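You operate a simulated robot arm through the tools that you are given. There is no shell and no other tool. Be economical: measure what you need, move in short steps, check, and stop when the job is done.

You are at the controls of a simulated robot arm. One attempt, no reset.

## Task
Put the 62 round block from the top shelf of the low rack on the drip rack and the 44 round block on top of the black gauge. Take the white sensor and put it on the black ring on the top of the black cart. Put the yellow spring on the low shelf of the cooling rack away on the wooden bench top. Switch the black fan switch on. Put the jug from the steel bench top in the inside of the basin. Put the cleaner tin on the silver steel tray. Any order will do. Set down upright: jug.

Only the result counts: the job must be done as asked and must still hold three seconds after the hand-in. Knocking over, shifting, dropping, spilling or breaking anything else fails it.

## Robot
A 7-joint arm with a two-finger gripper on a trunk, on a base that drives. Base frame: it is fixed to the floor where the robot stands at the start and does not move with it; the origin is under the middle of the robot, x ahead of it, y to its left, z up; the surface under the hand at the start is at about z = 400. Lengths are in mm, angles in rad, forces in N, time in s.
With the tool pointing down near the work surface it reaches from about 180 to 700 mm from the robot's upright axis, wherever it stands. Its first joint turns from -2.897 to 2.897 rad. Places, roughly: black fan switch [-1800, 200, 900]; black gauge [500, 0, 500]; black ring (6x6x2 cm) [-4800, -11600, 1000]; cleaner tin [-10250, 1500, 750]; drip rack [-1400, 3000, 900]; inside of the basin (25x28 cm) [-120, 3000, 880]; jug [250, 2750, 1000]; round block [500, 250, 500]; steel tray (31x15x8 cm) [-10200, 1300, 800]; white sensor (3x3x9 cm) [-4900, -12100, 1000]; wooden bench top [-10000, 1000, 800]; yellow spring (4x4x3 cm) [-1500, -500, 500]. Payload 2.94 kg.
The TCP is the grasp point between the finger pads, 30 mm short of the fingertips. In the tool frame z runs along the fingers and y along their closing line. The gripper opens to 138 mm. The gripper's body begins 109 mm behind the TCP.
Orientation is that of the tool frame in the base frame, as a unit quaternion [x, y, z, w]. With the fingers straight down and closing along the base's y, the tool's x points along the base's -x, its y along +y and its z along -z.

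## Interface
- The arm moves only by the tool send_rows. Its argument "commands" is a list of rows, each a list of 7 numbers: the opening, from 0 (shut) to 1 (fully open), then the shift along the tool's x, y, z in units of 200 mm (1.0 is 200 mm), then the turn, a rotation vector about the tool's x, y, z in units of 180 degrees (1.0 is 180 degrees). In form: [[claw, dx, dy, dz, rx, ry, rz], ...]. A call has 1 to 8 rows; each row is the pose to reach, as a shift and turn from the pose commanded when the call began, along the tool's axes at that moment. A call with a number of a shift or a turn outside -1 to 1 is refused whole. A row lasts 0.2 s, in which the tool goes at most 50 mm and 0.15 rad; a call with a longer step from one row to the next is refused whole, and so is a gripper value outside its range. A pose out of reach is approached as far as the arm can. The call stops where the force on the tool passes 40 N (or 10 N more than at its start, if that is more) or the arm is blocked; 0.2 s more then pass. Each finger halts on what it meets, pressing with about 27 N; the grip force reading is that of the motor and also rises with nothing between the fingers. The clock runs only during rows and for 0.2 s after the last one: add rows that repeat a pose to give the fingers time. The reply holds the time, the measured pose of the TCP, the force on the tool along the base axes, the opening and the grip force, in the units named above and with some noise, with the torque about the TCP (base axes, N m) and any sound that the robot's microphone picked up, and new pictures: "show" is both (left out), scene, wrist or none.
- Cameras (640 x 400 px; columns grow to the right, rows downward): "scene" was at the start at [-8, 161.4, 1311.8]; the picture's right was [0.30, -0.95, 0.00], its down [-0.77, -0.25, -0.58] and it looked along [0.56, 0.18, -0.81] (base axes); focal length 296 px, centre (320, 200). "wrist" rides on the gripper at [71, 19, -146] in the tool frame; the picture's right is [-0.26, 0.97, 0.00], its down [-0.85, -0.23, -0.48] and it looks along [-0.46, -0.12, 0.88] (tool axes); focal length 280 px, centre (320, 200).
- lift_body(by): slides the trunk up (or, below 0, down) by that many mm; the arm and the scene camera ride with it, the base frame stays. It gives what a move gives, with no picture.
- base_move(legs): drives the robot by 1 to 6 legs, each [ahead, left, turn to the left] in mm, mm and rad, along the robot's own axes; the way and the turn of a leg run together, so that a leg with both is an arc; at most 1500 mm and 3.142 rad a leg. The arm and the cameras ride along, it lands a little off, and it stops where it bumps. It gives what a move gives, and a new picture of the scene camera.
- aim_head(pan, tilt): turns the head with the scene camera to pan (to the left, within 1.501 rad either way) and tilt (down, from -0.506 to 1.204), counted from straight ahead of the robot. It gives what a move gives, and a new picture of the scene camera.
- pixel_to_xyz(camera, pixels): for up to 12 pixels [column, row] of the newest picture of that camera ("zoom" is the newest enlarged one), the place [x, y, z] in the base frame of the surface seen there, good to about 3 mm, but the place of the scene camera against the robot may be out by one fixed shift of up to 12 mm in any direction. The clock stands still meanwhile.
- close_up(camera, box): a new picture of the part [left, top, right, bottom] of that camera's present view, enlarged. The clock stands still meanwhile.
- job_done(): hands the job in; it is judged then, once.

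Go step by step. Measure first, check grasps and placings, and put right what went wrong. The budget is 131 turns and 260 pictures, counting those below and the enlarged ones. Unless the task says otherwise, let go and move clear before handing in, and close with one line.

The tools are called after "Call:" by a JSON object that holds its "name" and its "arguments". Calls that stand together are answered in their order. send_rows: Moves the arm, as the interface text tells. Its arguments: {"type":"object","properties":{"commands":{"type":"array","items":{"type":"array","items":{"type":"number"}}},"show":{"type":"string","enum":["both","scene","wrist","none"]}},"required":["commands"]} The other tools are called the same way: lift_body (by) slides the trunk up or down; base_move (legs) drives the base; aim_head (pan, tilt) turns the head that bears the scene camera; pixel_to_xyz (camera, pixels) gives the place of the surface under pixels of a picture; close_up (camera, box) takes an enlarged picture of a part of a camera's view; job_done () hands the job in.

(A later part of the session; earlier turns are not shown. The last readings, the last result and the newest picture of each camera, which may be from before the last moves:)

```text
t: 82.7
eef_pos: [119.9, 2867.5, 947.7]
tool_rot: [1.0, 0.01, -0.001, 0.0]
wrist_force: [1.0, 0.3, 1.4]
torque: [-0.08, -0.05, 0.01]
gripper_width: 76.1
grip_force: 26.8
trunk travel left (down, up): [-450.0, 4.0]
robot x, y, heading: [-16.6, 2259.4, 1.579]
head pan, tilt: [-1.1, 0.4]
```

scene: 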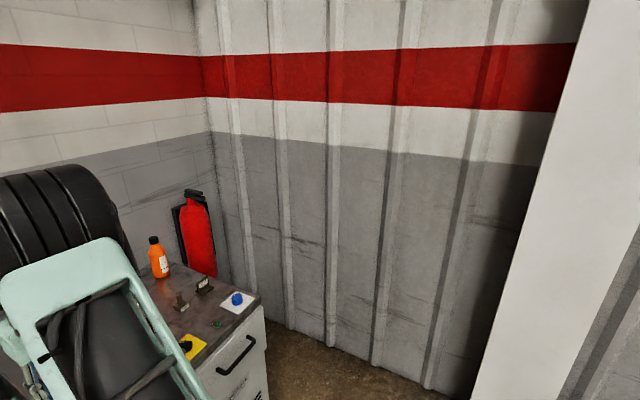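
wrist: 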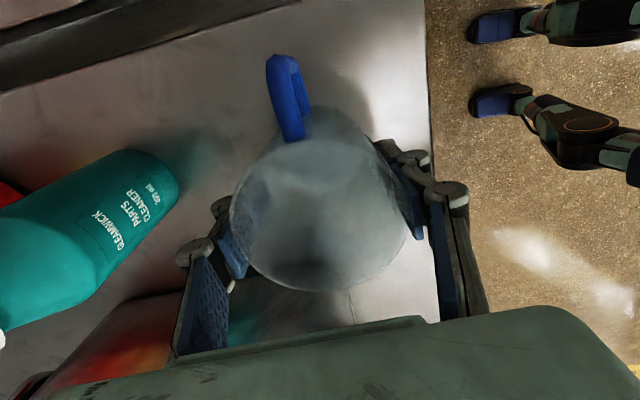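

Jug gripped at 76 mm. Lifting straight up.

Call:
{"name": "send_rows", "arguments": {"commands": [[0.45, 0, 0, -0.1, 0, 0, 0], [0.45, 0, 0, -0.25, 0, 0, 0], [0.45, 0, 0, -0.4, 0, 0, 0], [0.45, 0, 0, -0.55, 0, 0, 0], [0.45, 0, 0, -0.7, 0, 0, 0], [0.45, 0, 0, -0.85, 0, 0, 0], [0.45, 0, 0, -0.85, 0, 0, 0]], "show": "wrist"}}

Call:
{"name": "aim_head", "arguments": {"pan": 0.25, "tilt": 0.55}}

```text
t: 84.3
eef_pos: [120.7, 2868.1, 1115.5]
tool_rot: [1.0, 0.009, 0.001, 0.001]
wrist_force: [-0.2, 0.3, -0.6]
torque: [-0.05, 0.04, 0.01]
gripper_width: 75.7
grip_force: 26.9
trunk travel left (down, up): [-450.0, 4.0]
robot x, y, heading: [-12.7, 2258.7, 1.573]
head pan, tilt: [-1.1, 0.4]
```

wrist: 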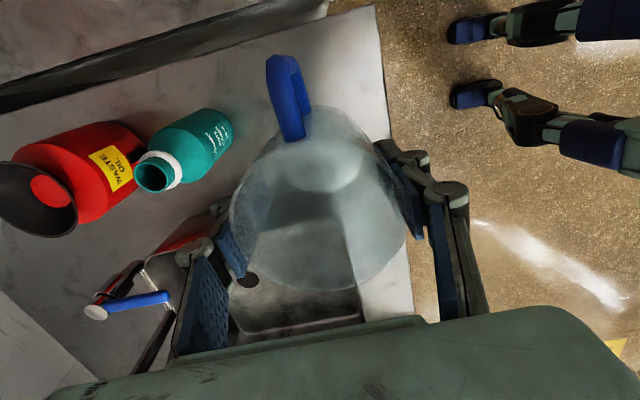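

```text
t: 85.8
eef_pos: [119.9, 2868.3, 1115.4]
tool_rot: [1.0, 0.009, 0.0, 0.001]
wrist_force: [-0.3, -0.2, -1.4]
torque: [-0.02, 0.02, 0.01]
gripper_width: 75.7
grip_force: 27.1
trunk travel left (down, up): [-450.0, 4.0]
robot x, y, heading: [-12.7, 2261.4, 1.579]
head pan, tilt: [0.25, 0.55]
```

scene: 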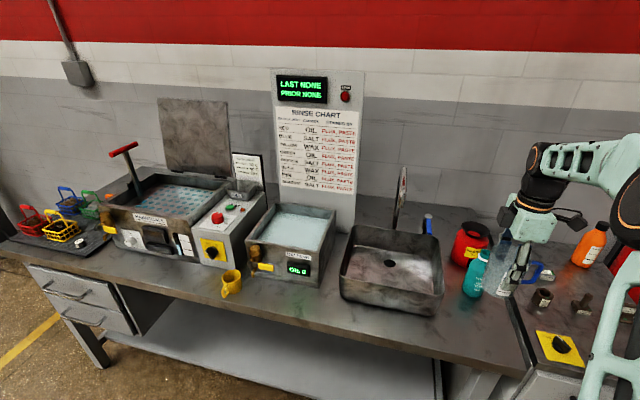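

The jug is up and empty-light. The faucet at (402,170–225) stands behind the basin; measuring it and the basin rim.

Call:
{"name": "pixel_to_xyz", "arguments": {"camera": "scene", "pixels": [[403, 172], [403, 190], [398, 195], [395, 222], [403, 210], [350, 278], [440, 300], [357, 227], [437, 240], [389, 263], [428, 218]]}}

Call:
{"name": "close_up", "arguments": {"camera": "scene", "box": [320, 150, 480, 330]}}

```text
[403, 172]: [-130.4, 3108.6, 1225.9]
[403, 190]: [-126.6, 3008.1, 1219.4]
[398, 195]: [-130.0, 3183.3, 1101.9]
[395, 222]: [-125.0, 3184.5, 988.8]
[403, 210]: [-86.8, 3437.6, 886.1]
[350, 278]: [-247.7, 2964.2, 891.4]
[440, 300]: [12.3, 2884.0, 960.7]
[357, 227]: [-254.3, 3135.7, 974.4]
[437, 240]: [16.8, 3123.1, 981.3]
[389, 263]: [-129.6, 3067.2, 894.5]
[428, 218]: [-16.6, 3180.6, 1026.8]
```

```text
2.22 times, centred on (400, 240) of scene
```

zoom: 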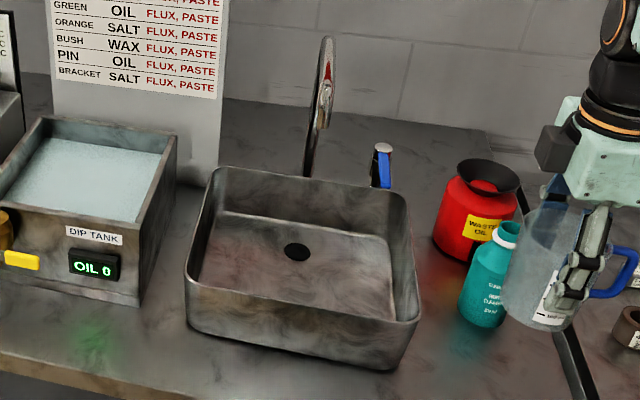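

Call:
{"name": "pixel_to_xyz", "arguments": {"camera": "zoom", "pixels": [[328, 60], [328, 85], [325, 95], [322, 105], [321, 115], [320, 125], [316, 130], [312, 150], [412, 200], [395, 360], [186, 270], [215, 170]]}}

```text
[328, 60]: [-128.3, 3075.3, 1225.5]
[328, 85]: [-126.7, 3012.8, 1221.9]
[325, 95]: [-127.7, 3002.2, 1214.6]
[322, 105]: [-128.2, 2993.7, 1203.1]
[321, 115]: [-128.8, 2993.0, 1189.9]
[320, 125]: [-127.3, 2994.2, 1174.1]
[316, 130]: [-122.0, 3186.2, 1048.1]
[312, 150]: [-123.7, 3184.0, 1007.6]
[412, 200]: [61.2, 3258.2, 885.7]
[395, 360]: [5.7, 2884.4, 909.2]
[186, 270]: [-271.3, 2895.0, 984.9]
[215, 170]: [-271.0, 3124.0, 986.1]
```

Spout tip at (-128,2993), z 1174–1225. Target jug place is (-195,2948), left of the spout; I'll carry it by driving the base left 315 mm.

Call:
{"name": "base_move", "arguments": {"legs": [[0, 313, 0]]}}

Call:
{"name": "send_rows", "arguments": {"commands": [[0.45, 0, -0.1, 0, 0, 0, 0], [0.45, 0, -0.2, 0, 0, 0, 0]], "show": "wrist"}}

```text
t: 89.1
eef_pos: [-189.8, 2865.7, 1114.9]
tool_rot: [1.0, 0.01, 0.0, -0.001]
wrist_force: [-0.4, -0.5, -0.8]
torque: [-0.02, 0.01, 0.0]
gripper_width: 76.0
grip_force: 26.5
trunk travel left (down, up): [-450.0, 4.0]
robot x, y, heading: [-322.5, 2253.8, 1.581]
head pan, tilt: [0.25, 0.55]
```

scene: 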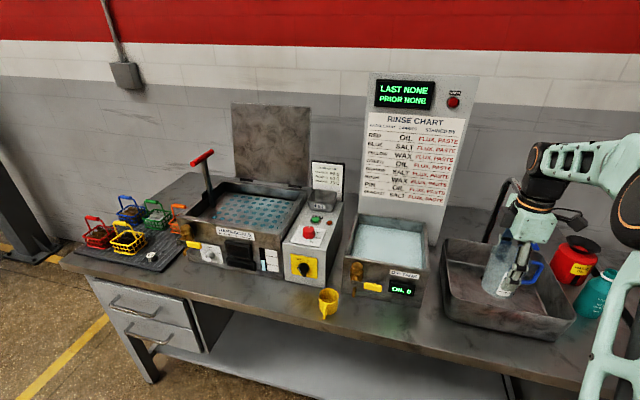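

```text
t: 89.7
eef_pos: [-191.2, 2906.9, 1114.3]
tool_rot: [1.0, 0.01, 0.0, 0.0]
wrist_force: [0.3, 0.3, -0.9]
torque: [0.01, -0.02, -0.02]
gripper_width: 76.0
grip_force: 27.6
trunk travel left (down, up): [-450.0, 4.0]
robot x, y, heading: [-323.6, 2259.9, 1.579]
head pan, tilt: [0.25, 0.55]
```

wrist: 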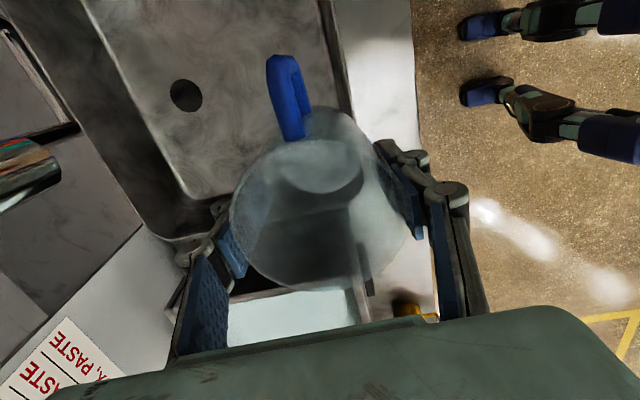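

Call:
{"name": "send_rows", "arguments": {"commands": [[0.45, 0, -0.1, 0, 0, 0, 0], [0.45, 0, -0.215, 0, 0, 0, 0], [0.45, 0, -0.215, 0.15, 0, 0, 0], [0.45, 0, -0.215, 0.3, 0, 0, 0], [0.45, 0, -0.215, 0.45, 0, 0, 0], [0.45, 0, -0.215, 0.6, 0, 0, 0], [0.45, 0, -0.215, 0.7, 0, 0, 0], [0.45, 0, -0.215, 0.7, 0, 0, 0]], "show": "both"}}

```text
t: 91.5
eef_pos: [-191.2, 2946.3, 972.4]
tool_rot: [1.0, 0.01, 0.0, 0.0]
wrist_force: [0.4, 0.1, -1.7]
torque: [0.01, 0.0, 0.02]
gripper_width: 75.9
grip_force: 26.8
trunk travel left (down, up): [-450.0, 4.0]
robot x, y, heading: [-323.4, 2258.4, 1.583]
head pan, tilt: [0.25, 0.55]
```

scene: 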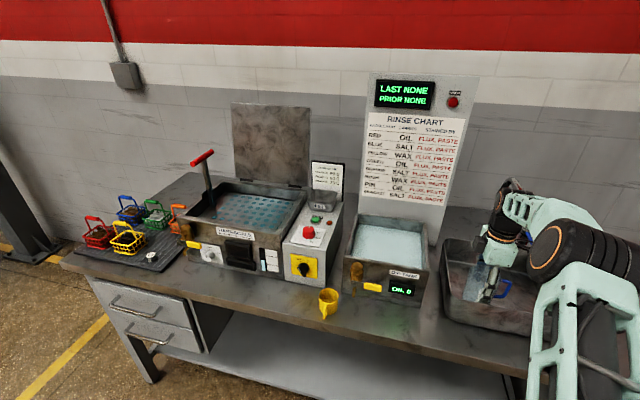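
wrist: 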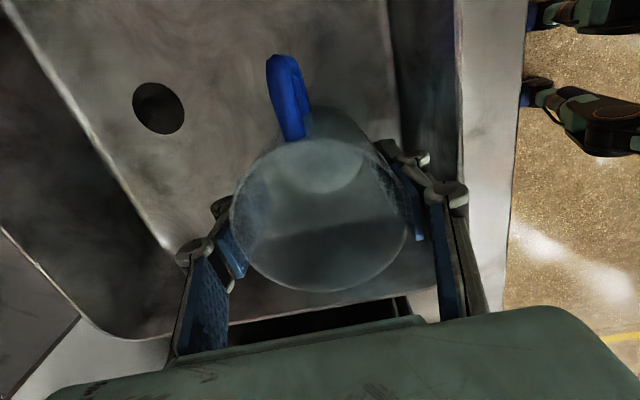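

Call:
{"name": "send_rows", "arguments": {"commands": [[0.45, 0, 0, 0.04, 0, 0, 0], [0.45, 0, 0, 0.06, 0, 0, 0], [0.45, 0, 0, 0.075, 0, 0, 0], [0.45, 0, 0, 0.085, 0, 0, 0], [0.45, 0, 0, 0.095, 0, 0, 0]], "show": "none"}}

```text
t: 92.7
eef_pos: [-191.4, 2948.4, 956.6]
tool_rot: [1.0, 0.01, 0.001, 0.0]
wrist_force: [0.1, 0.9, 0.0]
torque: [-0.02, 0.04, 0.0]
gripper_width: 75.7
grip_force: 26.9
trunk travel left (down, up): [-450.0, 4.0]
robot x, y, heading: [-321.3, 2257.8, 1.579]
head pan, tilt: [0.25, 0.55]
```

Call:
{"name": "send_rows", "arguments": {"commands": [[0.45, 0, 0, 0.015, 0, 0, 0], [0.45, 0, 0, 0.025, 0, 0, 0], [0.45, 0, 0, 0.035, 0, 0, 0], [0.45, 0, 0, 0.045, 0, 0, 0], [0.45, 0, 0, 0.055, 0, 0, 0]], "show": "wrist"}}

```text
t: 93.9
eef_pos: [-191.1, 2948.9, 946.7]
tool_rot: [1.0, 0.01, -0.001, -0.002]
wrist_force: [-0.2, 3.7, 19.2]
torque: [-0.08, 0.12, -0.04]
gripper_width: 75.7
grip_force: 26.8
trunk travel left (down, up): [-450.0, 4.0]
robot x, y, heading: [-314.9, 2255.2, 1.577]
head pan, tilt: [0.25, 0.55]
```

wrist: 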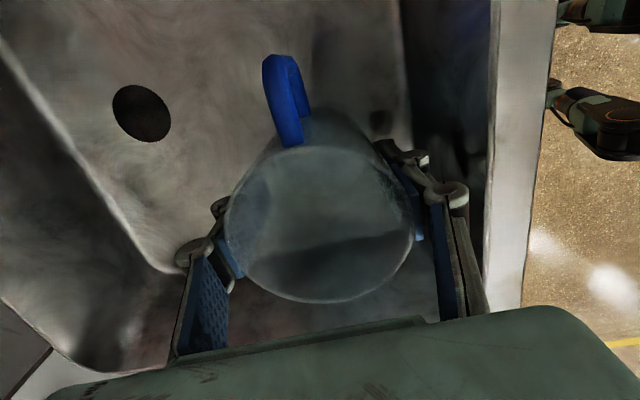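

Bottom contact (19 N). Release with a small opening and rise.

Call:
{"name": "send_rows", "arguments": {"commands": [[0.45, 0, 0, -0.012, 0, 0, 0], [0.65, 0, 0, -0.012, 0, 0, 0], [0.65, 0, 0, -0.012, 0, 0, 0], [0.65, 0, 0, -0.15, 0, 0, 0], [0.65, 0, 0, -0.35, 0, 0, 0], [0.65, 0, 0, -0.55, 0, 0, 0], [0.65, 0, 0, -0.75, 0, 0, 0], [0.65, 0, 0, -0.9, 0, 0, 0]], "show": "wrist"}}

```text
t: 95.7
eef_pos: [-190.6, 2949.9, 1124.0]
tool_rot: [1.0, 0.01, 0.0, 0.0]
wrist_force: [-0.4, 0.7, 0.6]
torque: [-0.04, -0.02, -0.04]
gripper_width: 89.7
grip_force: 0.2
trunk travel left (down, up): [-450.0, 4.0]
robot x, y, heading: [-323.0, 2258.2, 1.579]
head pan, tilt: [0.25, 0.55]
```

wrist: 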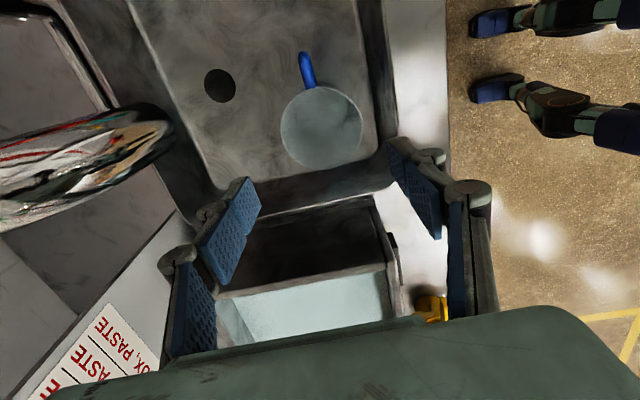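

The jug stands upright in the basin at (321,125). Backing out and turning left to find the fan switch.

Call:
{"name": "base_move", "arguments": {"legs": [[-700, 0, 0], [0, 0, 1.57]]}}

Call:
{"name": "aim_head", "arguments": {"pan": 0.75, "tilt": 0.3}}

```text
t: 103.4
eef_pos: [-1009.7, 1682.0, 1123.5]
tool_rot: [0.7, 0.714, 0.0, 0.001]
wrist_force: [0.7, -0.7, -0.3]
torque: [-0.01, 0.01, 0.01]
gripper_width: 89.7
grip_force: 0.0
trunk travel left (down, up): [-450.0, 4.0]
robot x, y, heading: [-319.2, 1549.6, -3.134]
head pan, tilt: [0.25, 0.55]
```

scene: 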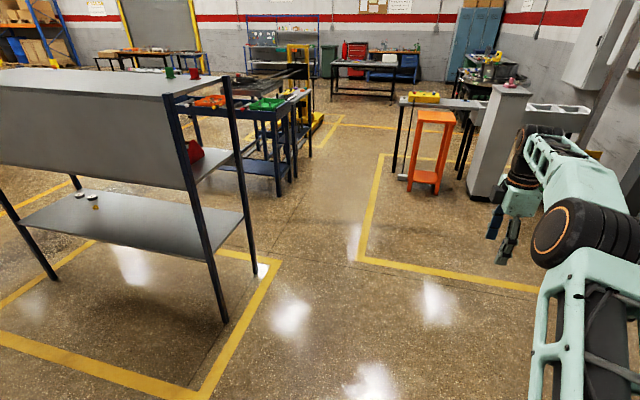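

```text
t: 104.4
eef_pos: [-1010.3, 1682.8, 1122.5]
tool_rot: [0.7, 0.714, 0.0, 0.0]
wrist_force: [0.2, 0.1, 0.6]
torque: [0.0, 0.0, 0.01]
gripper_width: 89.7
grip_force: 0.0
trunk travel left (down, up): [-450.0, 4.0]
robot x, y, heading: [-322.1, 1550.7, -3.133]
head pan, tilt: [0.75, 0.3]
```

scene: 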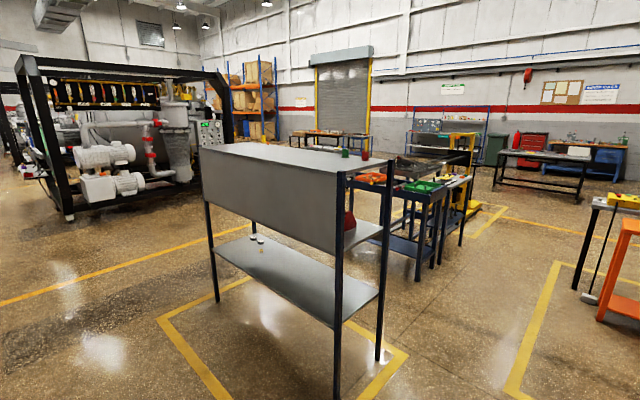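

A grey two-tier rack stands here with small items on its low shelf (255,240). Measuring.

Call:
{"name": "close_up", "arguments": {"camera": "scene", "box": [190, 130, 430, 390]}}

Call:
{"name": "pixel_to_xyz", "arguments": {"camera": "scene", "pixels": [[253, 236], [261, 242], [350, 160], [215, 145], [340, 165], [300, 290], [337, 390], [378, 355], [215, 298], [388, 180], [350, 230]]}}

```text
1.54 times, centred on (310, 260) of scene
```

zoom: 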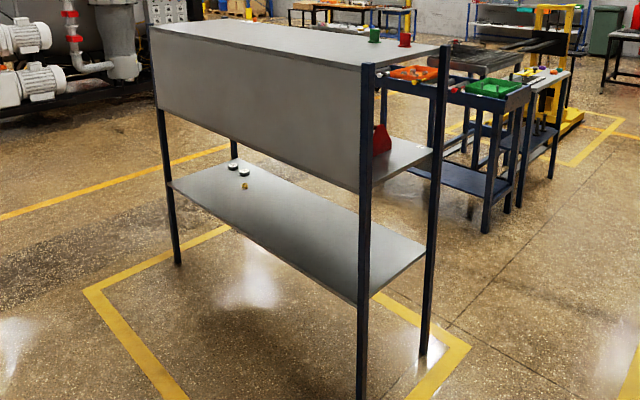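

```text
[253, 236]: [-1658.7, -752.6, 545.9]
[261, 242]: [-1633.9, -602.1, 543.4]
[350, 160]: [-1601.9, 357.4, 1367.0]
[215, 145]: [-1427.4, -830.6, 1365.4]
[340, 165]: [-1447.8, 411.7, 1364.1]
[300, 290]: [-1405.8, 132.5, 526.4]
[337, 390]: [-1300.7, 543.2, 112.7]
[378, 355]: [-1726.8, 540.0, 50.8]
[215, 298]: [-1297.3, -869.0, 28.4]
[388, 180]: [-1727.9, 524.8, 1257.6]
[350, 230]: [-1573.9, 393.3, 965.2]
```

Call:
{"name": "pixel_to_xyz", "arguments": {"camera": "scene", "pixels": [[416, 280], [468, 250], [360, 215], [440, 260], [470, 215], [480, 180], [440, 300], [505, 395], [565, 265], [500, 210]]}}

Call:
{"name": "close_up", "arguments": {"camera": "scene", "box": [330, 100, 530, 300]}}

```text
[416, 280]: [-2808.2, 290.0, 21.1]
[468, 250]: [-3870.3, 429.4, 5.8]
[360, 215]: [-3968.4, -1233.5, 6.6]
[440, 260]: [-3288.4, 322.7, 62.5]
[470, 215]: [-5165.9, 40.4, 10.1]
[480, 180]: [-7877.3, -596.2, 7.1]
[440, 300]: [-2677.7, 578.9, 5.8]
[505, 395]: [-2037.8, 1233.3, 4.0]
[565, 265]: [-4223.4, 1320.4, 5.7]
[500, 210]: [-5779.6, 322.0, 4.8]
```

```text
2.00 times, centred on (430, 200) of scene
```

zoom: 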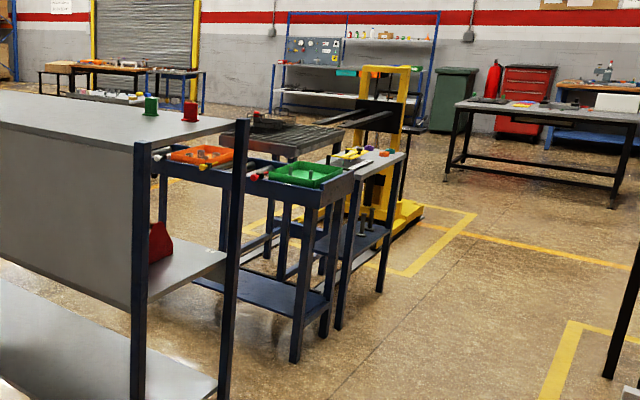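

Driving round the rack end and turning to face along its front side.

Call:
{"name": "base_move", "arguments": {"legs": [[1500, 0, 0], [350, 0, 0], [0, 0, 1.57]]}}

Call:
{"name": "aim_head", "arguments": {"pan": 0.2, "tilt": 0.45}}

```text
t: 117.5
eef_pos: [-2288.3, 831.7, 1122.1]
tool_rot: [-0.018, 1.0, 0.0, 0.0]
wrist_force: [0.3, -0.5, -0.5]
torque: [-0.01, -0.02, -0.01]
gripper_width: 89.7
grip_force: 0.2
trunk travel left (down, up): [-450.0, 4.0]
robot x, y, heading: [-2167.0, 1522.7, -1.548]
head pan, tilt: [0.75, 0.3]
```

scene: 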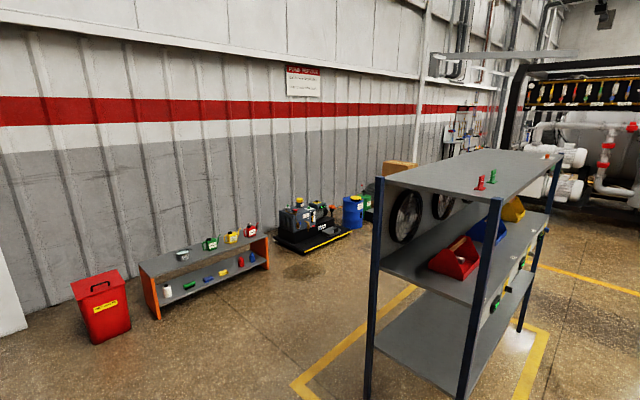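

```text
t: 118.5
eef_pos: [-2287.7, 831.8, 1122.5]
tool_rot: [-0.017, 1.0, 0.0, 0.0]
wrist_force: [-1.0, 0.1, -0.8]
torque: [0.02, 0.0, -0.02]
gripper_width: 89.6
grip_force: 0.2
trunk travel left (down, up): [-450.0, 4.0]
robot x, y, heading: [-2164.6, 1525.3, -1.551]
head pan, tilt: [0.201, 0.45]
```

scene: 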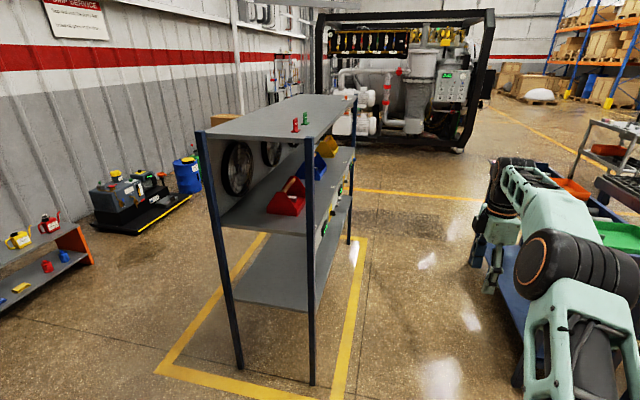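

The cooling rack's front edge of its middle shelf carries switches near (325,228)/(345,180). Enlarging and measuring the corridor.

Call:
{"name": "close_up", "arguments": {"camera": "scene", "box": [270, 90, 400, 260]}}

Call:
{"name": "pixel_to_xyz", "arguments": {"camera": "scene", "pixels": [[515, 380], [488, 290], [475, 255], [312, 380], [350, 240], [327, 228], [350, 260], [560, 195], [600, 260]]}}

```text
2.35 times, centred on (335, 175) of scene
```

zoom: 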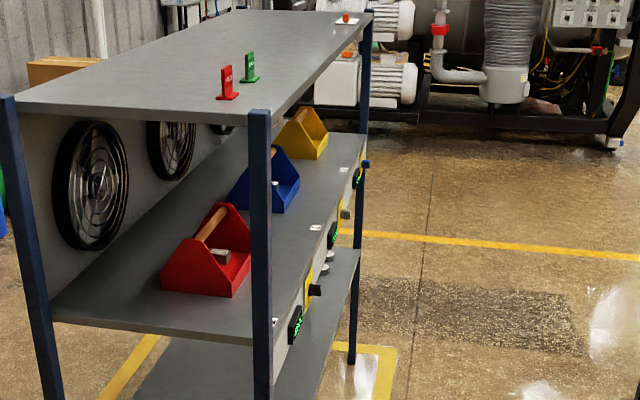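

```text
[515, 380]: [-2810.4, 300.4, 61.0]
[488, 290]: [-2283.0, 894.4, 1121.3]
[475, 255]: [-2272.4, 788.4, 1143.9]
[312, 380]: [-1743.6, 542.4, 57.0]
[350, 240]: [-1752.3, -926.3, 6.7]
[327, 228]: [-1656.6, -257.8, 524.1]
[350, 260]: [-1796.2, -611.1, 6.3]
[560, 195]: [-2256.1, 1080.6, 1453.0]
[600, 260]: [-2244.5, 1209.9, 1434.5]
```

Corridor is about 1065 mm wide. Tucking the arm in before entering.

Call:
{"name": "send_rows", "arguments": {"commands": [[0.3, 0, 0.24, 0, 0, 0, 0], [0.1, 0, 0.48, 0, 0, 0, 0], [0, -0.1, 0.7, 0, 0, 0, 0], [0, -0.2, 0.9, 0, 0, 0, 0], [0, -0.3, 1.0, 0, 0, 0, 0]], "show": "none"}}

Call:
{"name": "send_rows", "arguments": {"commands": [[0, 0, 0.24, 0, 0, 0, 0], [0, -0.05, 0.46, 0, 0, 0, 0], [0, -0.1, 0.6, 0, 0, 0, 0], [0, -0.1, 0.6, 0, 0, 0, 0]], "show": "scene"}}

```text
t: 119.7
eef_pos: [-2233.9, 1036.3, 1124.9]
tool_rot: [-0.016, 1.0, -0.001, 0.0]
wrist_force: [-0.3, 0.1, -0.2]
torque: [0.03, 0.0, -0.02]
gripper_width: 0.0
grip_force: 26.8
trunk travel left (down, up): [-450.0, 4.0]
robot x, y, heading: [-2167.0, 1526.4, -1.547]
head pan, tilt: [0.201, 0.45]
```

```text
t: 120.7
eef_pos: [-2216.5, 1155.1, 1122.4]
tool_rot: [-0.018, 1.0, 0.0, 0.0]
wrist_force: [-0.3, -0.7, -0.1]
torque: [0.0, 0.02, 0.01]
gripper_width: 0.2
grip_force: 27.2
trunk travel left (down, up): [-450.0, 4.0]
robot x, y, heading: [-2166.6, 1526.8, -1.545]
head pan, tilt: [0.201, 0.45]
```

scene: 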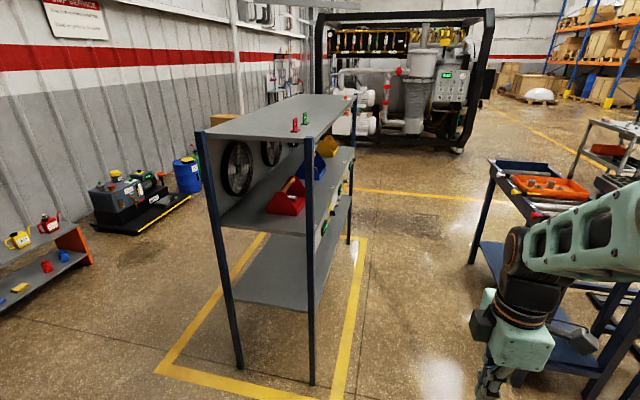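

Call:
{"name": "pixel_to_xyz", "arguments": {"camera": "scene", "pixels": [[473, 262], [488, 172], [492, 290], [540, 210], [598, 130]]}}

Call:
{"name": "base_move", "arguments": {"legs": [[0, -110, -0.023], [1000, 0, 0]]}}

```text
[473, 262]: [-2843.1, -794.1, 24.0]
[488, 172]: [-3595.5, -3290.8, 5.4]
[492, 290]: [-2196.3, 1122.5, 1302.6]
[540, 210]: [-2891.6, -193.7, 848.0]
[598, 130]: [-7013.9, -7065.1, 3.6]
```

```text
t: 127.1
eef_pos: [-2327.6, 153.8, 1122.5]
tool_rot: [-0.009, 1.0, 0.0, 0.0]
wrist_force: [0.5, -0.6, -0.6]
torque: [0.03, 0.0, -0.04]
gripper_width: 0.2
grip_force: 26.7
trunk travel left (down, up): [-450.0, 4.0]
robot x, y, heading: [-2274.4, 525.4, -1.563]
head pan, tilt: [0.201, 0.45]
```

scene: 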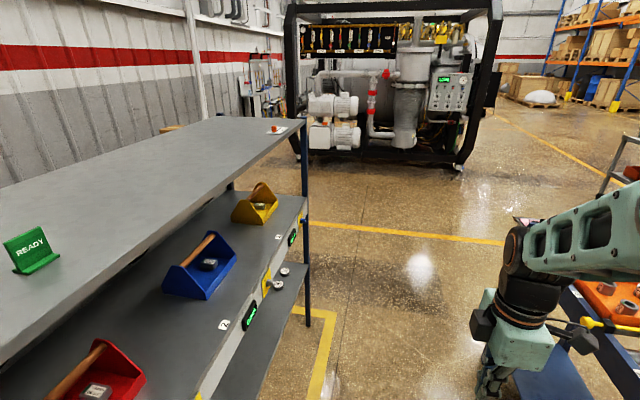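

Turning to face the rack.

Call:
{"name": "base_move", "arguments": {"legs": [[0, 0, 1.56], [0, -200, 0]]}}

Call:
{"name": "aim_head", "arguments": {"pan": -0.2, "tilt": 0.75}}

```text
t: 133.3
eef_pos: [-1905.7, 253.9, 1122.4]
tool_rot: [-0.703, 0.712, 0.001, 0.0]
wrist_force: [-0.2, -0.7, 0.4]
torque: [0.05, -0.01, 0.04]
gripper_width: 0.0
grip_force: 26.9
trunk travel left (down, up): [-450.0, 4.0]
robot x, y, heading: [-2273.9, 323.8, -0.025]
head pan, tilt: [0.201, 0.45]
```

scene: 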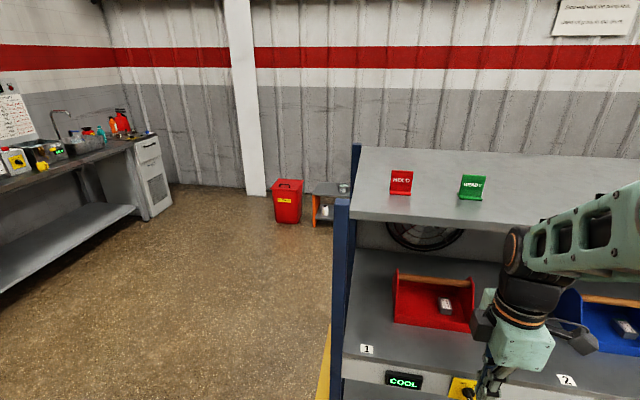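

```text
t: 134.1
eef_pos: [-1906.9, 253.7, 1123.5]
tool_rot: [-0.703, 0.712, 0.0, 0.0]
wrist_force: [0.1, -0.2, 0.6]
torque: [0.05, 0.0, 0.0]
gripper_width: 0.0
grip_force: 27.0
trunk travel left (down, up): [-450.0, 4.0]
robot x, y, heading: [-2274.3, 320.1, -0.02]
head pan, tilt: [-0.201, 0.75]
```

scene: 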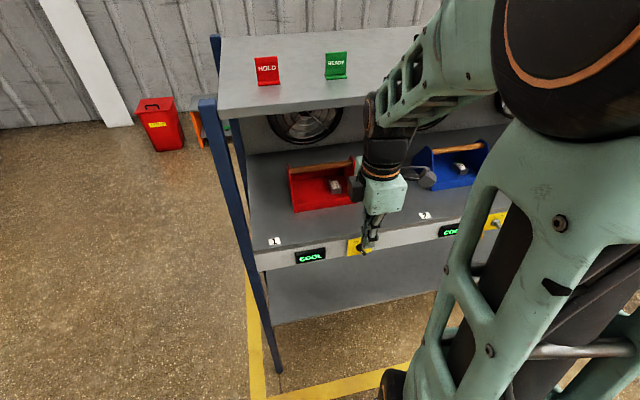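

Call:
{"name": "close_up", "arguments": {"camera": "scene", "box": [280, 200, 520, 300]}}

Call:
{"name": "pixel_to_xyz", "arguments": {"camera": "scene", "pixels": [[352, 247], [310, 257], [270, 265], [448, 231], [490, 222], [260, 245], [400, 225]]}}

```text
2.67 times, centred on (400, 250) of scene
```

zoom: 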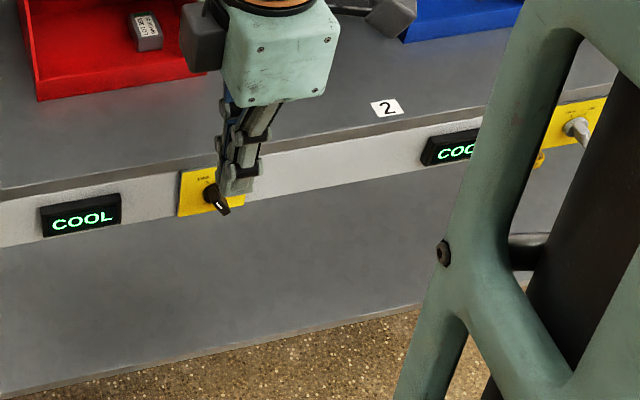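

```text
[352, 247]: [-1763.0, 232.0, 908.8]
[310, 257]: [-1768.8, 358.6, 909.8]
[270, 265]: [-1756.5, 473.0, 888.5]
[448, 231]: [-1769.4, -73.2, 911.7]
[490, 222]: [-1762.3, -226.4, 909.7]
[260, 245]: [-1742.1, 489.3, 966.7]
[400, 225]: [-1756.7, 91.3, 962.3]
```

Black knob at about (-1775,210,905). Moving the hand aside to the left to read its markings.

Call:
{"name": "send_rows", "arguments": {"commands": [[0, -0.24, 0, 0, 0, 0, 0], [0, -0.48, 0, 0, 0, 0, 0], [0, -0.72, 0, 0, 0, 0, 0], [0, -0.96, 0, 0, 0, 0, 0], [0, -0.96, 0, 0, 0, 0, 0]], "show": "none"}}

Call:
{"name": "close_up", "arguments": {"camera": "scene", "box": [290, 210, 430, 290]}}

Call:
{"name": "close_up", "arguments": {"camera": "scene", "box": [330, 230, 386, 265]}}

```text
t: 135.3
eef_pos: [-1902.0, 447.9, 1123.0]
tool_rot: [-0.703, 0.711, 0.0, 0.0]
wrist_force: [-1.0, -0.1, 0.2]
torque: [-0.02, -0.03, 0.0]
gripper_width: 0.1
grip_force: 26.8
trunk travel left (down, up): [-450.0, 4.0]
robot x, y, heading: [-2274.3, 322.3, -0.017]
head pan, tilt: [-0.201, 0.75]
```

```text
4.57 times, centred on (360, 250) of scene
```

zoom: 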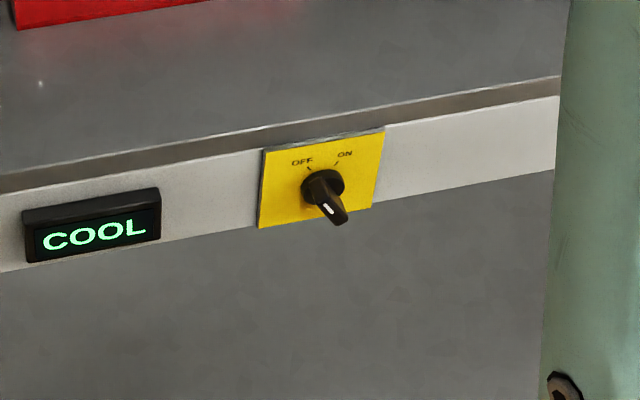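

```text
11.43 times, centred on (358, 248) of scene
```

zoom: 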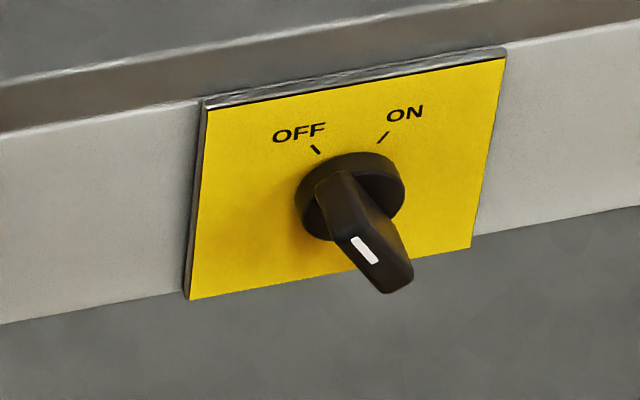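

The knob's bar points to OFF (up-left); it must be turned clockwise to ON. Measuring the knob points.

Call:
{"name": "pixel_to_xyz", "arguments": {"camera": "zoom", "pixels": [[365, 250], [352, 232], [385, 275], [345, 195], [330, 175], [320, 220], [395, 180], [300, 190], [250, 200], [455, 150], [390, 285], [350, 155]]}}

```text
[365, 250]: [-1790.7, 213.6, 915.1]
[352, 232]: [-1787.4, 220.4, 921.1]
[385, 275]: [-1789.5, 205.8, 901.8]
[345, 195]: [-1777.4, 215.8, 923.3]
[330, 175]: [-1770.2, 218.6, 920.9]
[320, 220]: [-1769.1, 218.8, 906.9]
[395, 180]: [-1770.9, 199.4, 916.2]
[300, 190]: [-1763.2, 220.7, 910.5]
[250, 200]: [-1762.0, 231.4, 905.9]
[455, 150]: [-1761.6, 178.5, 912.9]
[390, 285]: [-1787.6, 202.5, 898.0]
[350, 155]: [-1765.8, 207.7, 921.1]
```

Knob centre about (211, 911) in y,z; bar protrudes to x=-1791, plate at -1762. I'll pitch the tool to horizontal (pointing +x) while moving in front of it.

Call:
{"name": "send_rows", "arguments": {"commands": [[0.3, 0.12, 0.02, 0.1, 0.047, 0, 0], [0.3, 0.24, 0.04, 0.2, 0.094, 0, 0], [0.3, 0.36, 0.06, 0.3, 0.141, 0, 0], [0.3, 0.48, 0.08, 0.4, 0.188, 0, 0], [0.3, 0.6, 0.1, 0.5, 0.235, 0, 0], [0.3, 0.72, 0.1, 0.6, 0.282, 0, 0], [0.3, 0.84, 0.1, 0.7, 0.329, 0, 0], [0.3, 0.96, 0.1, 0.8, 0.376, 0, 0]], "show": "scene"}}

```text
t: 137.3
eef_pos: [-2045.3, 339.7, 798.6]
tool_rot: [0.906, -0.264, 0.108, -0.312]
wrist_force: [0.7, 0.2, 0.1]
torque: [0.03, 0.02, 0.07]
gripper_width: 41.5
grip_force: 0.1
out of reach, approached as far as the arm can: row 3, 4, 5, 6, 7, 8
trunk travel left (down, up): [-450.0, 4.0]
robot x, y, heading: [-2274.4, 318.6, -0.025]
head pan, tilt: [-0.201, 0.75]
stopped in row 8: the arm was blocked; the commanded pose is now the measured one
```

scene: 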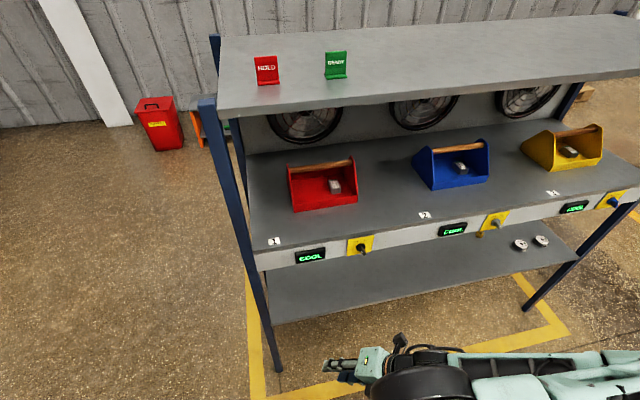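

The arm folded too tightly and stopped; the rack is untouched. A horizontal tool needs more distance, so I'll restore the tool-down pose and push the bar sideways with a closed fingertip instead.

Call:
{"name": "send_rows", "arguments": {"commands": [[0, 0.036, -0.109, -0.104, -0.022, 0.011, 0.034], [0, 0.072, -0.218, -0.208, -0.044, 0.022, 0.068], [0, 0.108, -0.326, -0.311, -0.066, 0.033, 0.102], [0, 0.144, -0.435, -0.415, -0.088, 0.044, 0.136], [0, 0.18, -0.544, -0.519, -0.11, 0.054, 0.17], [0, 0.216, -0.653, -0.623, -0.132, 0.065, 0.205], [0, 0.252, -0.761, -0.726, -0.154, 0.076, 0.239], [0, 0.288, -0.87, -0.83, -0.176, 0.087, 0.273]], "show": "scene"}}

```text
t: 139.1
eef_pos: [-1969.5, 341.5, 1040.4]
tool_rot: [0.743, -0.668, 0.015, -0.041]
wrist_force: [-0.6, 0.3, -0.9]
torque: [0.0, 0.01, -0.02]
gripper_width: 0.0
grip_force: 26.6
out of reach, approached as far as the arm can: row 1, 2, 3, 4, 5, 6, 7, 8
trunk travel left (down, up): [-450.0, 4.0]
robot x, y, heading: [-2274.3, 319.1, -0.017]
head pan, tilt: [-0.201, 0.75]
```

scene: 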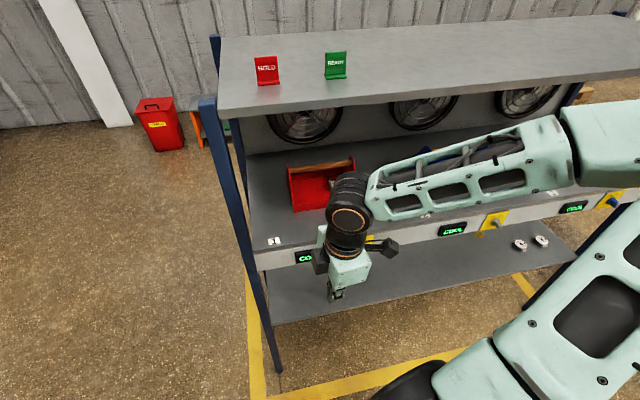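

Straight-down nearly restored. Now turning the gripper so its fingers close along y, rising a little.

Call:
{"name": "send_rows", "arguments": {"commands": [[0, 0, 0, -0.05, -0.001, 0.003, 0.047], [0, 0, 0, -0.1, -0.002, 0.005, 0.094], [0, 0, 0, -0.15, -0.003, 0.008, 0.14], [0, 0, 0, -0.2, -0.004, 0.01, 0.187], [0, 0, 0, -0.25, -0.005, 0.013, 0.234], [0, 0, 0, -0.3, -0.006, 0.015, 0.28], [0, 0, 0, -0.3, -0.007, 0.018, 0.327], [0, 0, 0, -0.3, -0.008, 0.02, 0.373]], "show": "none"}}

Call:
{"name": "send_rows", "arguments": {"commands": [[0, 0, 0, 0, -0.001, 0.003, 0.045], [0, 0, 0, 0, -0.002, 0.006, 0.09], [0, 0, 0, 0, -0.003, 0.009, 0.135], [0, 0, 0, 0, -0.003, 0.009, 0.16], [0, 0, 0, 0, -0.003, 0.009, 0.16]], "show": "both"}}

```text
t: 140.9
eef_pos: [-1974.6, 337.4, 1103.3]
tool_rot: [-0.248, 0.969, -0.004, 0.015]
wrist_force: [0.2, 0.2, -0.1]
torque: [0.0, 0.05, -0.01]
gripper_width: 0.0
grip_force: 27.4
trunk travel left (down, up): [-450.0, 4.0]
robot x, y, heading: [-2274.4, 323.3, -0.022]
head pan, tilt: [-0.201, 0.75]
```

```text
t: 142.1
eef_pos: [-1974.3, 338.7, 1103.7]
tool_rot: [0.0, 1.0, 0.001, -0.001]
wrist_force: [0.0, 0.8, 0.4]
torque: [-0.01, -0.03, -0.02]
gripper_width: 0.2
grip_force: 27.0
trunk travel left (down, up): [-450.0, 4.0]
robot x, y, heading: [-2280.0, 321.5, -0.021]
head pan, tilt: [-0.201, 0.75]
```

scene: 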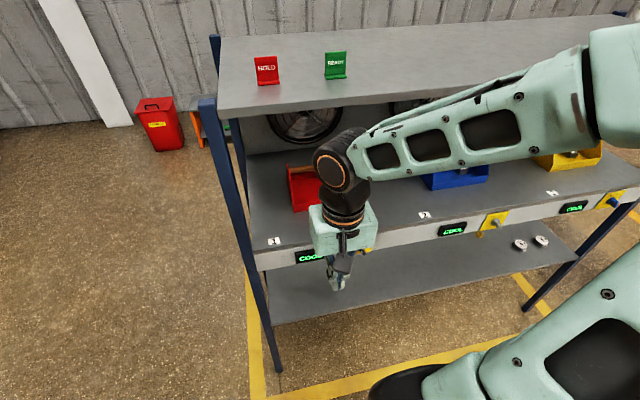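
wrist: 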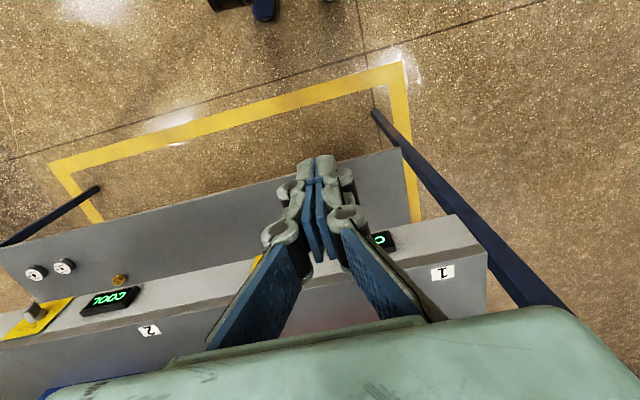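

The tool is down again. I see the spring at (120,280) on the low shelf. Moving nearer to view the knob with the wrist camera.

Call:
{"name": "pixel_to_xyz", "arguments": {"camera": "wrist", "pixels": [[120, 280], [37, 272], [63, 266], [119, 284], [120, 275], [130, 240], [20, 322]]}}

Call:
{"name": "send_rows", "arguments": {"commands": [[0, -0.12, -0.02, 0.13, 0, 0, 0], [0, -0.24, -0.04, 0.26, 0, 0, 0], [0, -0.36, -0.06, 0.39, 0, 0, 0], [0, -0.47, -0.07, 0.5, 0, 0, 0], [0, -0.47, -0.07, 0.5, 0, 0, 0]], "show": "both"}}

```text
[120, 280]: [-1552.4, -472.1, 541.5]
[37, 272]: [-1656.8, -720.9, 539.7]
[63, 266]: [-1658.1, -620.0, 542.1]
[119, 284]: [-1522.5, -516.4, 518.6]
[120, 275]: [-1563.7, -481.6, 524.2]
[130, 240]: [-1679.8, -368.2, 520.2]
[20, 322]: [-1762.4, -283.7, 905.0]
```

```text
t: 143.3
eef_pos: [-1881.2, 325.4, 1002.4]
tool_rot: [-0.001, 1.0, 0.001, 0.001]
wrist_force: [0.0, 0.1, 0.9]
torque: [0.01, 0.01, -0.02]
gripper_width: 0.0
grip_force: 27.1
trunk travel left (down, up): [-450.0, 4.0]
robot x, y, heading: [-2278.5, 324.0, -0.019]
head pan, tilt: [-0.201, 0.75]
```

scene: 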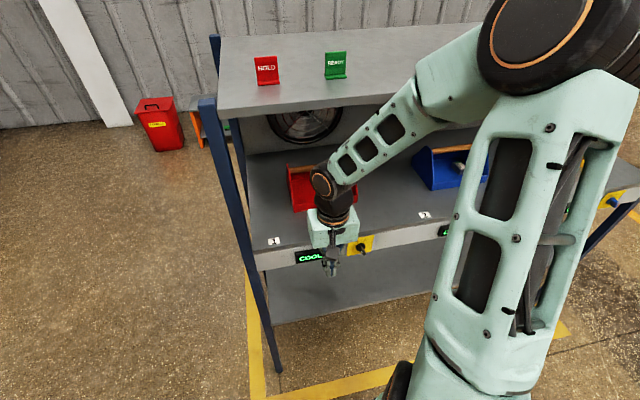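
wrist: 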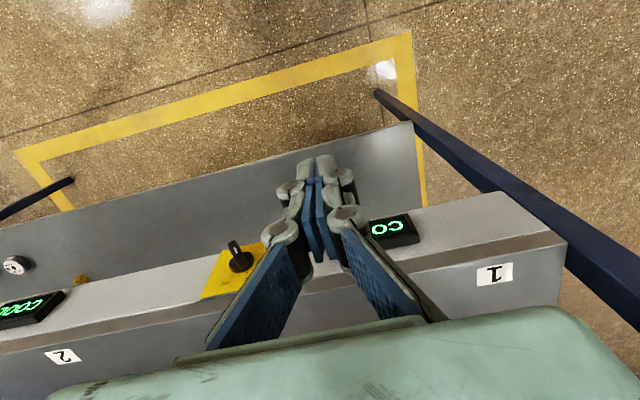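

Call:
{"name": "close_up", "arguments": {"camera": "wrist", "box": [190, 220, 290, 310]}}

Call:
{"name": "pixel_to_xyz", "arguments": {"camera": "wrist", "pixels": [[235, 245], [240, 262], [232, 241], [215, 265], [255, 250], [238, 251], [245, 258]]}}

```text
4.44 times, centred on (240, 265) of wrist
```

zoom: 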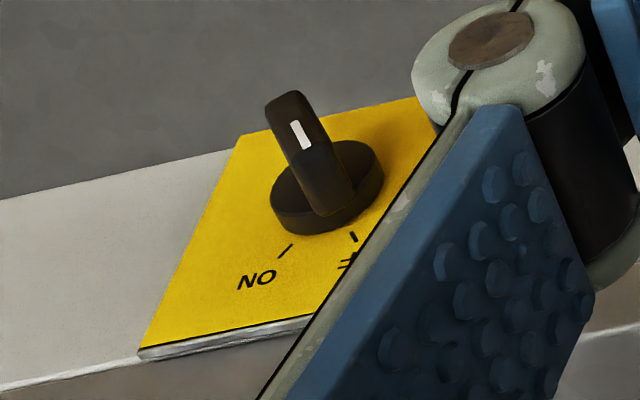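

```text
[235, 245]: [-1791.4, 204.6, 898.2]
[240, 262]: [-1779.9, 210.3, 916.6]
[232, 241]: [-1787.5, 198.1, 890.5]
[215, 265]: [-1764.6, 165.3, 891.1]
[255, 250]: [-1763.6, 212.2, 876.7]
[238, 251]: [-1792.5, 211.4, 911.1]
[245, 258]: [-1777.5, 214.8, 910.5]
```

Call:
{"name": "pixel_to_xyz", "arguments": {"camera": "zoom", "pixels": [[280, 100], [300, 95], [295, 125], [308, 148], [325, 145], [320, 205], [340, 205], [275, 205], [380, 165], [320, 228], [285, 125], [316, 120]]}}

```text
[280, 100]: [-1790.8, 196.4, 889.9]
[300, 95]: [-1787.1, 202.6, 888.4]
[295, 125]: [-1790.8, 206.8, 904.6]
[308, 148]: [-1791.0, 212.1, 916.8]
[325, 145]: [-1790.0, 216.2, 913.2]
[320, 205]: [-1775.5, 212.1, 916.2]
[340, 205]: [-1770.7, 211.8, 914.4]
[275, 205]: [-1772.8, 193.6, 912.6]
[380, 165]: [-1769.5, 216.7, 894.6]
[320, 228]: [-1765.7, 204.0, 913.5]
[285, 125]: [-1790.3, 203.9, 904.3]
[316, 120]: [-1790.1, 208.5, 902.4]
```

Knob centre ≈(207,906) in y,z, bar face x=-1791, upper end leaning to +y. I'll place the closed fingertip left of the upper end: TCP (-1785,250), then down to z 941.

Call:
{"name": "send_rows", "arguments": {"commands": [[0, -0.16, -0.12, 0, 0, 0, 0], [0, -0.32, -0.25, 0, 0, 0, 0], [0, -0.48, -0.375, 0, 0, 0, 0], [0, -0.48, -0.375, 0, 0, 0, 0], [0, -0.48, -0.375, 0.15, 0, 0, 0], [0, -0.48, -0.375, 0.307, 0, 0, 0], [0, -0.48, -0.375, 0.307, 0, 0, 0]], "show": "both"}}

```text
t: 144.9
eef_pos: [-1784.7, 250.7, 939.7]
tool_rot: [-0.001, 1.0, 0.003, 0.0]
wrist_force: [0.3, 0.2, 0.5]
torque: [0.0, -0.02, 0.01]
gripper_width: 0.0
grip_force: 27.1
trunk travel left (down, up): [-450.0, 4.0]
robot x, y, heading: [-2277.1, 321.1, -0.022]
head pan, tilt: [-0.201, 0.75]
```

scene: 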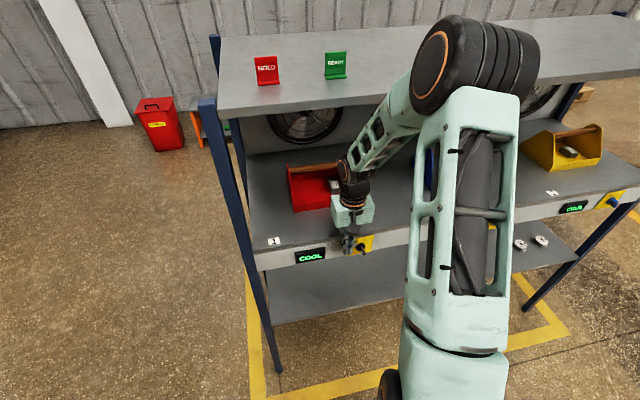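
wrist: 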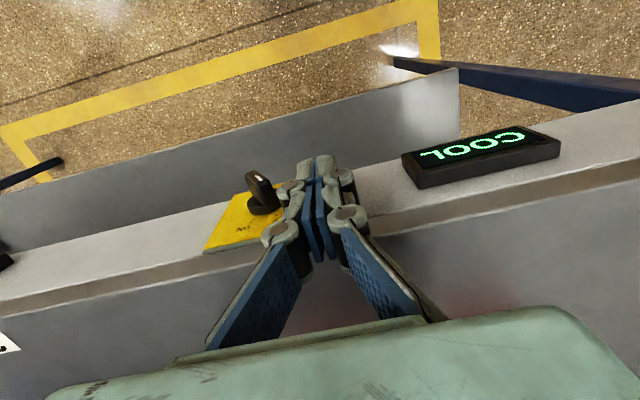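

The fingertip is beside the knob with no contact. Pushing toward -y in small steps.

Call:
{"name": "send_rows", "arguments": {"commands": [[0, 0, -0.05, 0, 0, 0, 0], [0, 0, -0.08, 0, 0, 0, 0], [0, 0, -0.105, 0, 0, 0, 0], [0, 0, -0.13, 0, 0, 0, 0], [0, 0, -0.155, 0, 0, 0, 0], [0, 0, -0.175, 0, 0, 0, 0], [0, 0, -0.19, 0, 0, 0, 0]], "show": "wrist"}}

Call:
{"name": "close_up", "arguments": {"camera": "scene", "box": [290, 210, 410, 290]}}

```text
t: 146.5
eef_pos: [-1785.3, 210.1, 945.2]
tool_rot: [-0.002, 1.0, 0.0, 0.004]
wrist_force: [-2.9, 0.7, 34.8]
torque: [-0.19, 0.06, 0.02]
gripper_width: 0.1
grip_force: 27.2
trunk travel left (down, up): [-450.0, 4.0]
robot x, y, heading: [-2276.0, 322.5, -0.021]
head pan, tilt: [-0.201, 0.75]
```

wrist: 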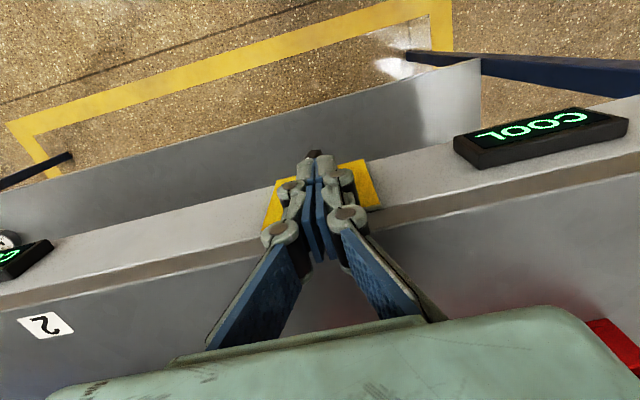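

```text
5.00 times, centred on (350, 250) of scene
```

zoom: 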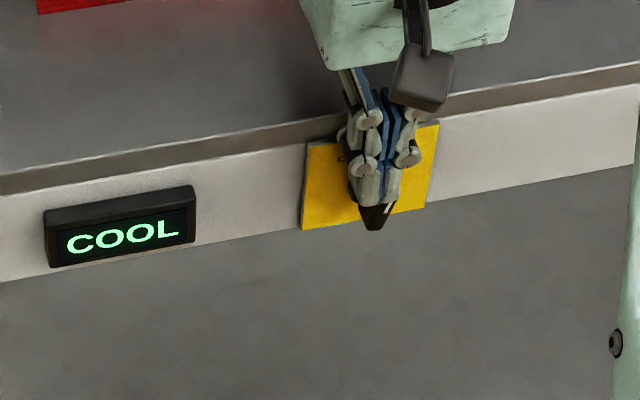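

The finger slid onto the bar's top (35 N up). Lifting and moving back left to see how far the knob turned.

Call:
{"name": "send_rows", "arguments": {"commands": [[0, 0, 0, -0.05, 0, 0, 0], [0, 0, 0, -0.15, 0, 0, 0], [0, 0, 0.2, -0.15, 0, 0, 0], [0, 0, 0.3, -0.15, 0, 0, 0], [0, 0, 0.3, -0.15, 0, 0, 0]], "show": "none"}}

Call:
{"name": "close_up", "arguments": {"camera": "scene", "box": [330, 230, 386, 265]}}

Call:
{"name": "close_up", "arguments": {"camera": "wrist", "box": [180, 130, 330, 280]}}

```text
t: 147.7
eef_pos: [-1783.9, 272.5, 970.7]
tool_rot: [-0.002, 1.0, 0.001, 0.0]
wrist_force: [-0.2, 0.4, -0.8]
torque: [-0.03, 0.0, 0.0]
gripper_width: 0.0
grip_force: 27.1
trunk travel left (down, up): [-450.0, 4.0]
robot x, y, heading: [-2276.9, 323.7, -0.025]
head pan, tilt: [-0.201, 0.75]
```

```text
11.43 times, centred on (358, 248) of scene
```

zoom: 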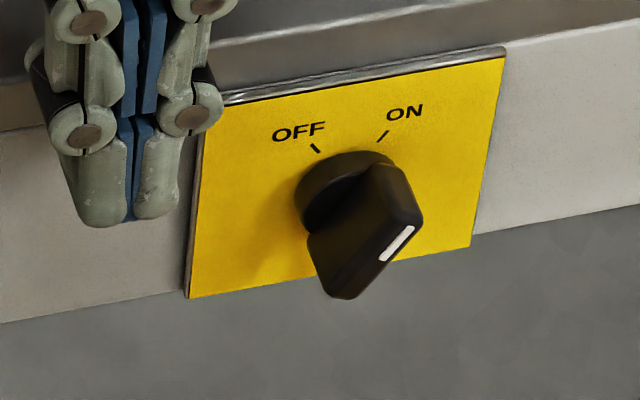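

```text
2.67 times, centred on (255, 205) of wrist
```

zoom: 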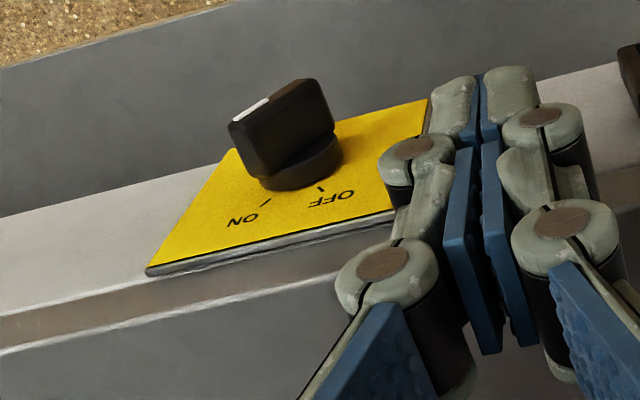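

The bar now points at the ON mark. Checking the fan behind for rotation.

Call:
{"name": "close_up", "arguments": {"camera": "scene", "box": [260, 90, 420, 190]}}

Call:
{"name": "pixel_to_xyz", "arguments": {"camera": "scene", "pixels": [[480, 233], [520, 245], [541, 240], [482, 236], [470, 260], [500, 225]]}}

```text
4.00 times, centred on (340, 140) of scene
```

zoom: 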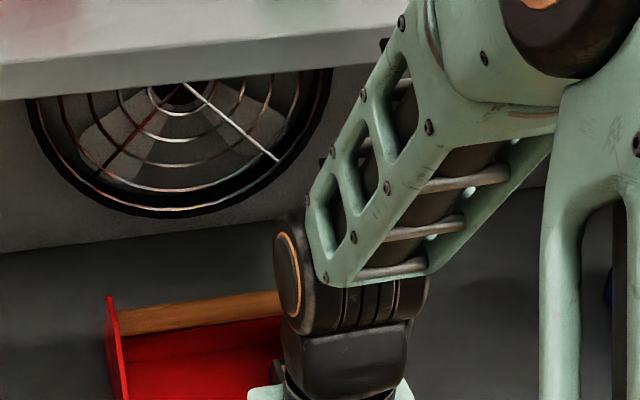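

```text
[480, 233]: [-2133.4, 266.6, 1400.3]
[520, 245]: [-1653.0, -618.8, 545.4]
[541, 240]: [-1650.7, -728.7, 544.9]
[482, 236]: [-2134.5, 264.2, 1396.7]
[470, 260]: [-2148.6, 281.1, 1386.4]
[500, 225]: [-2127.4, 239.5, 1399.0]
```

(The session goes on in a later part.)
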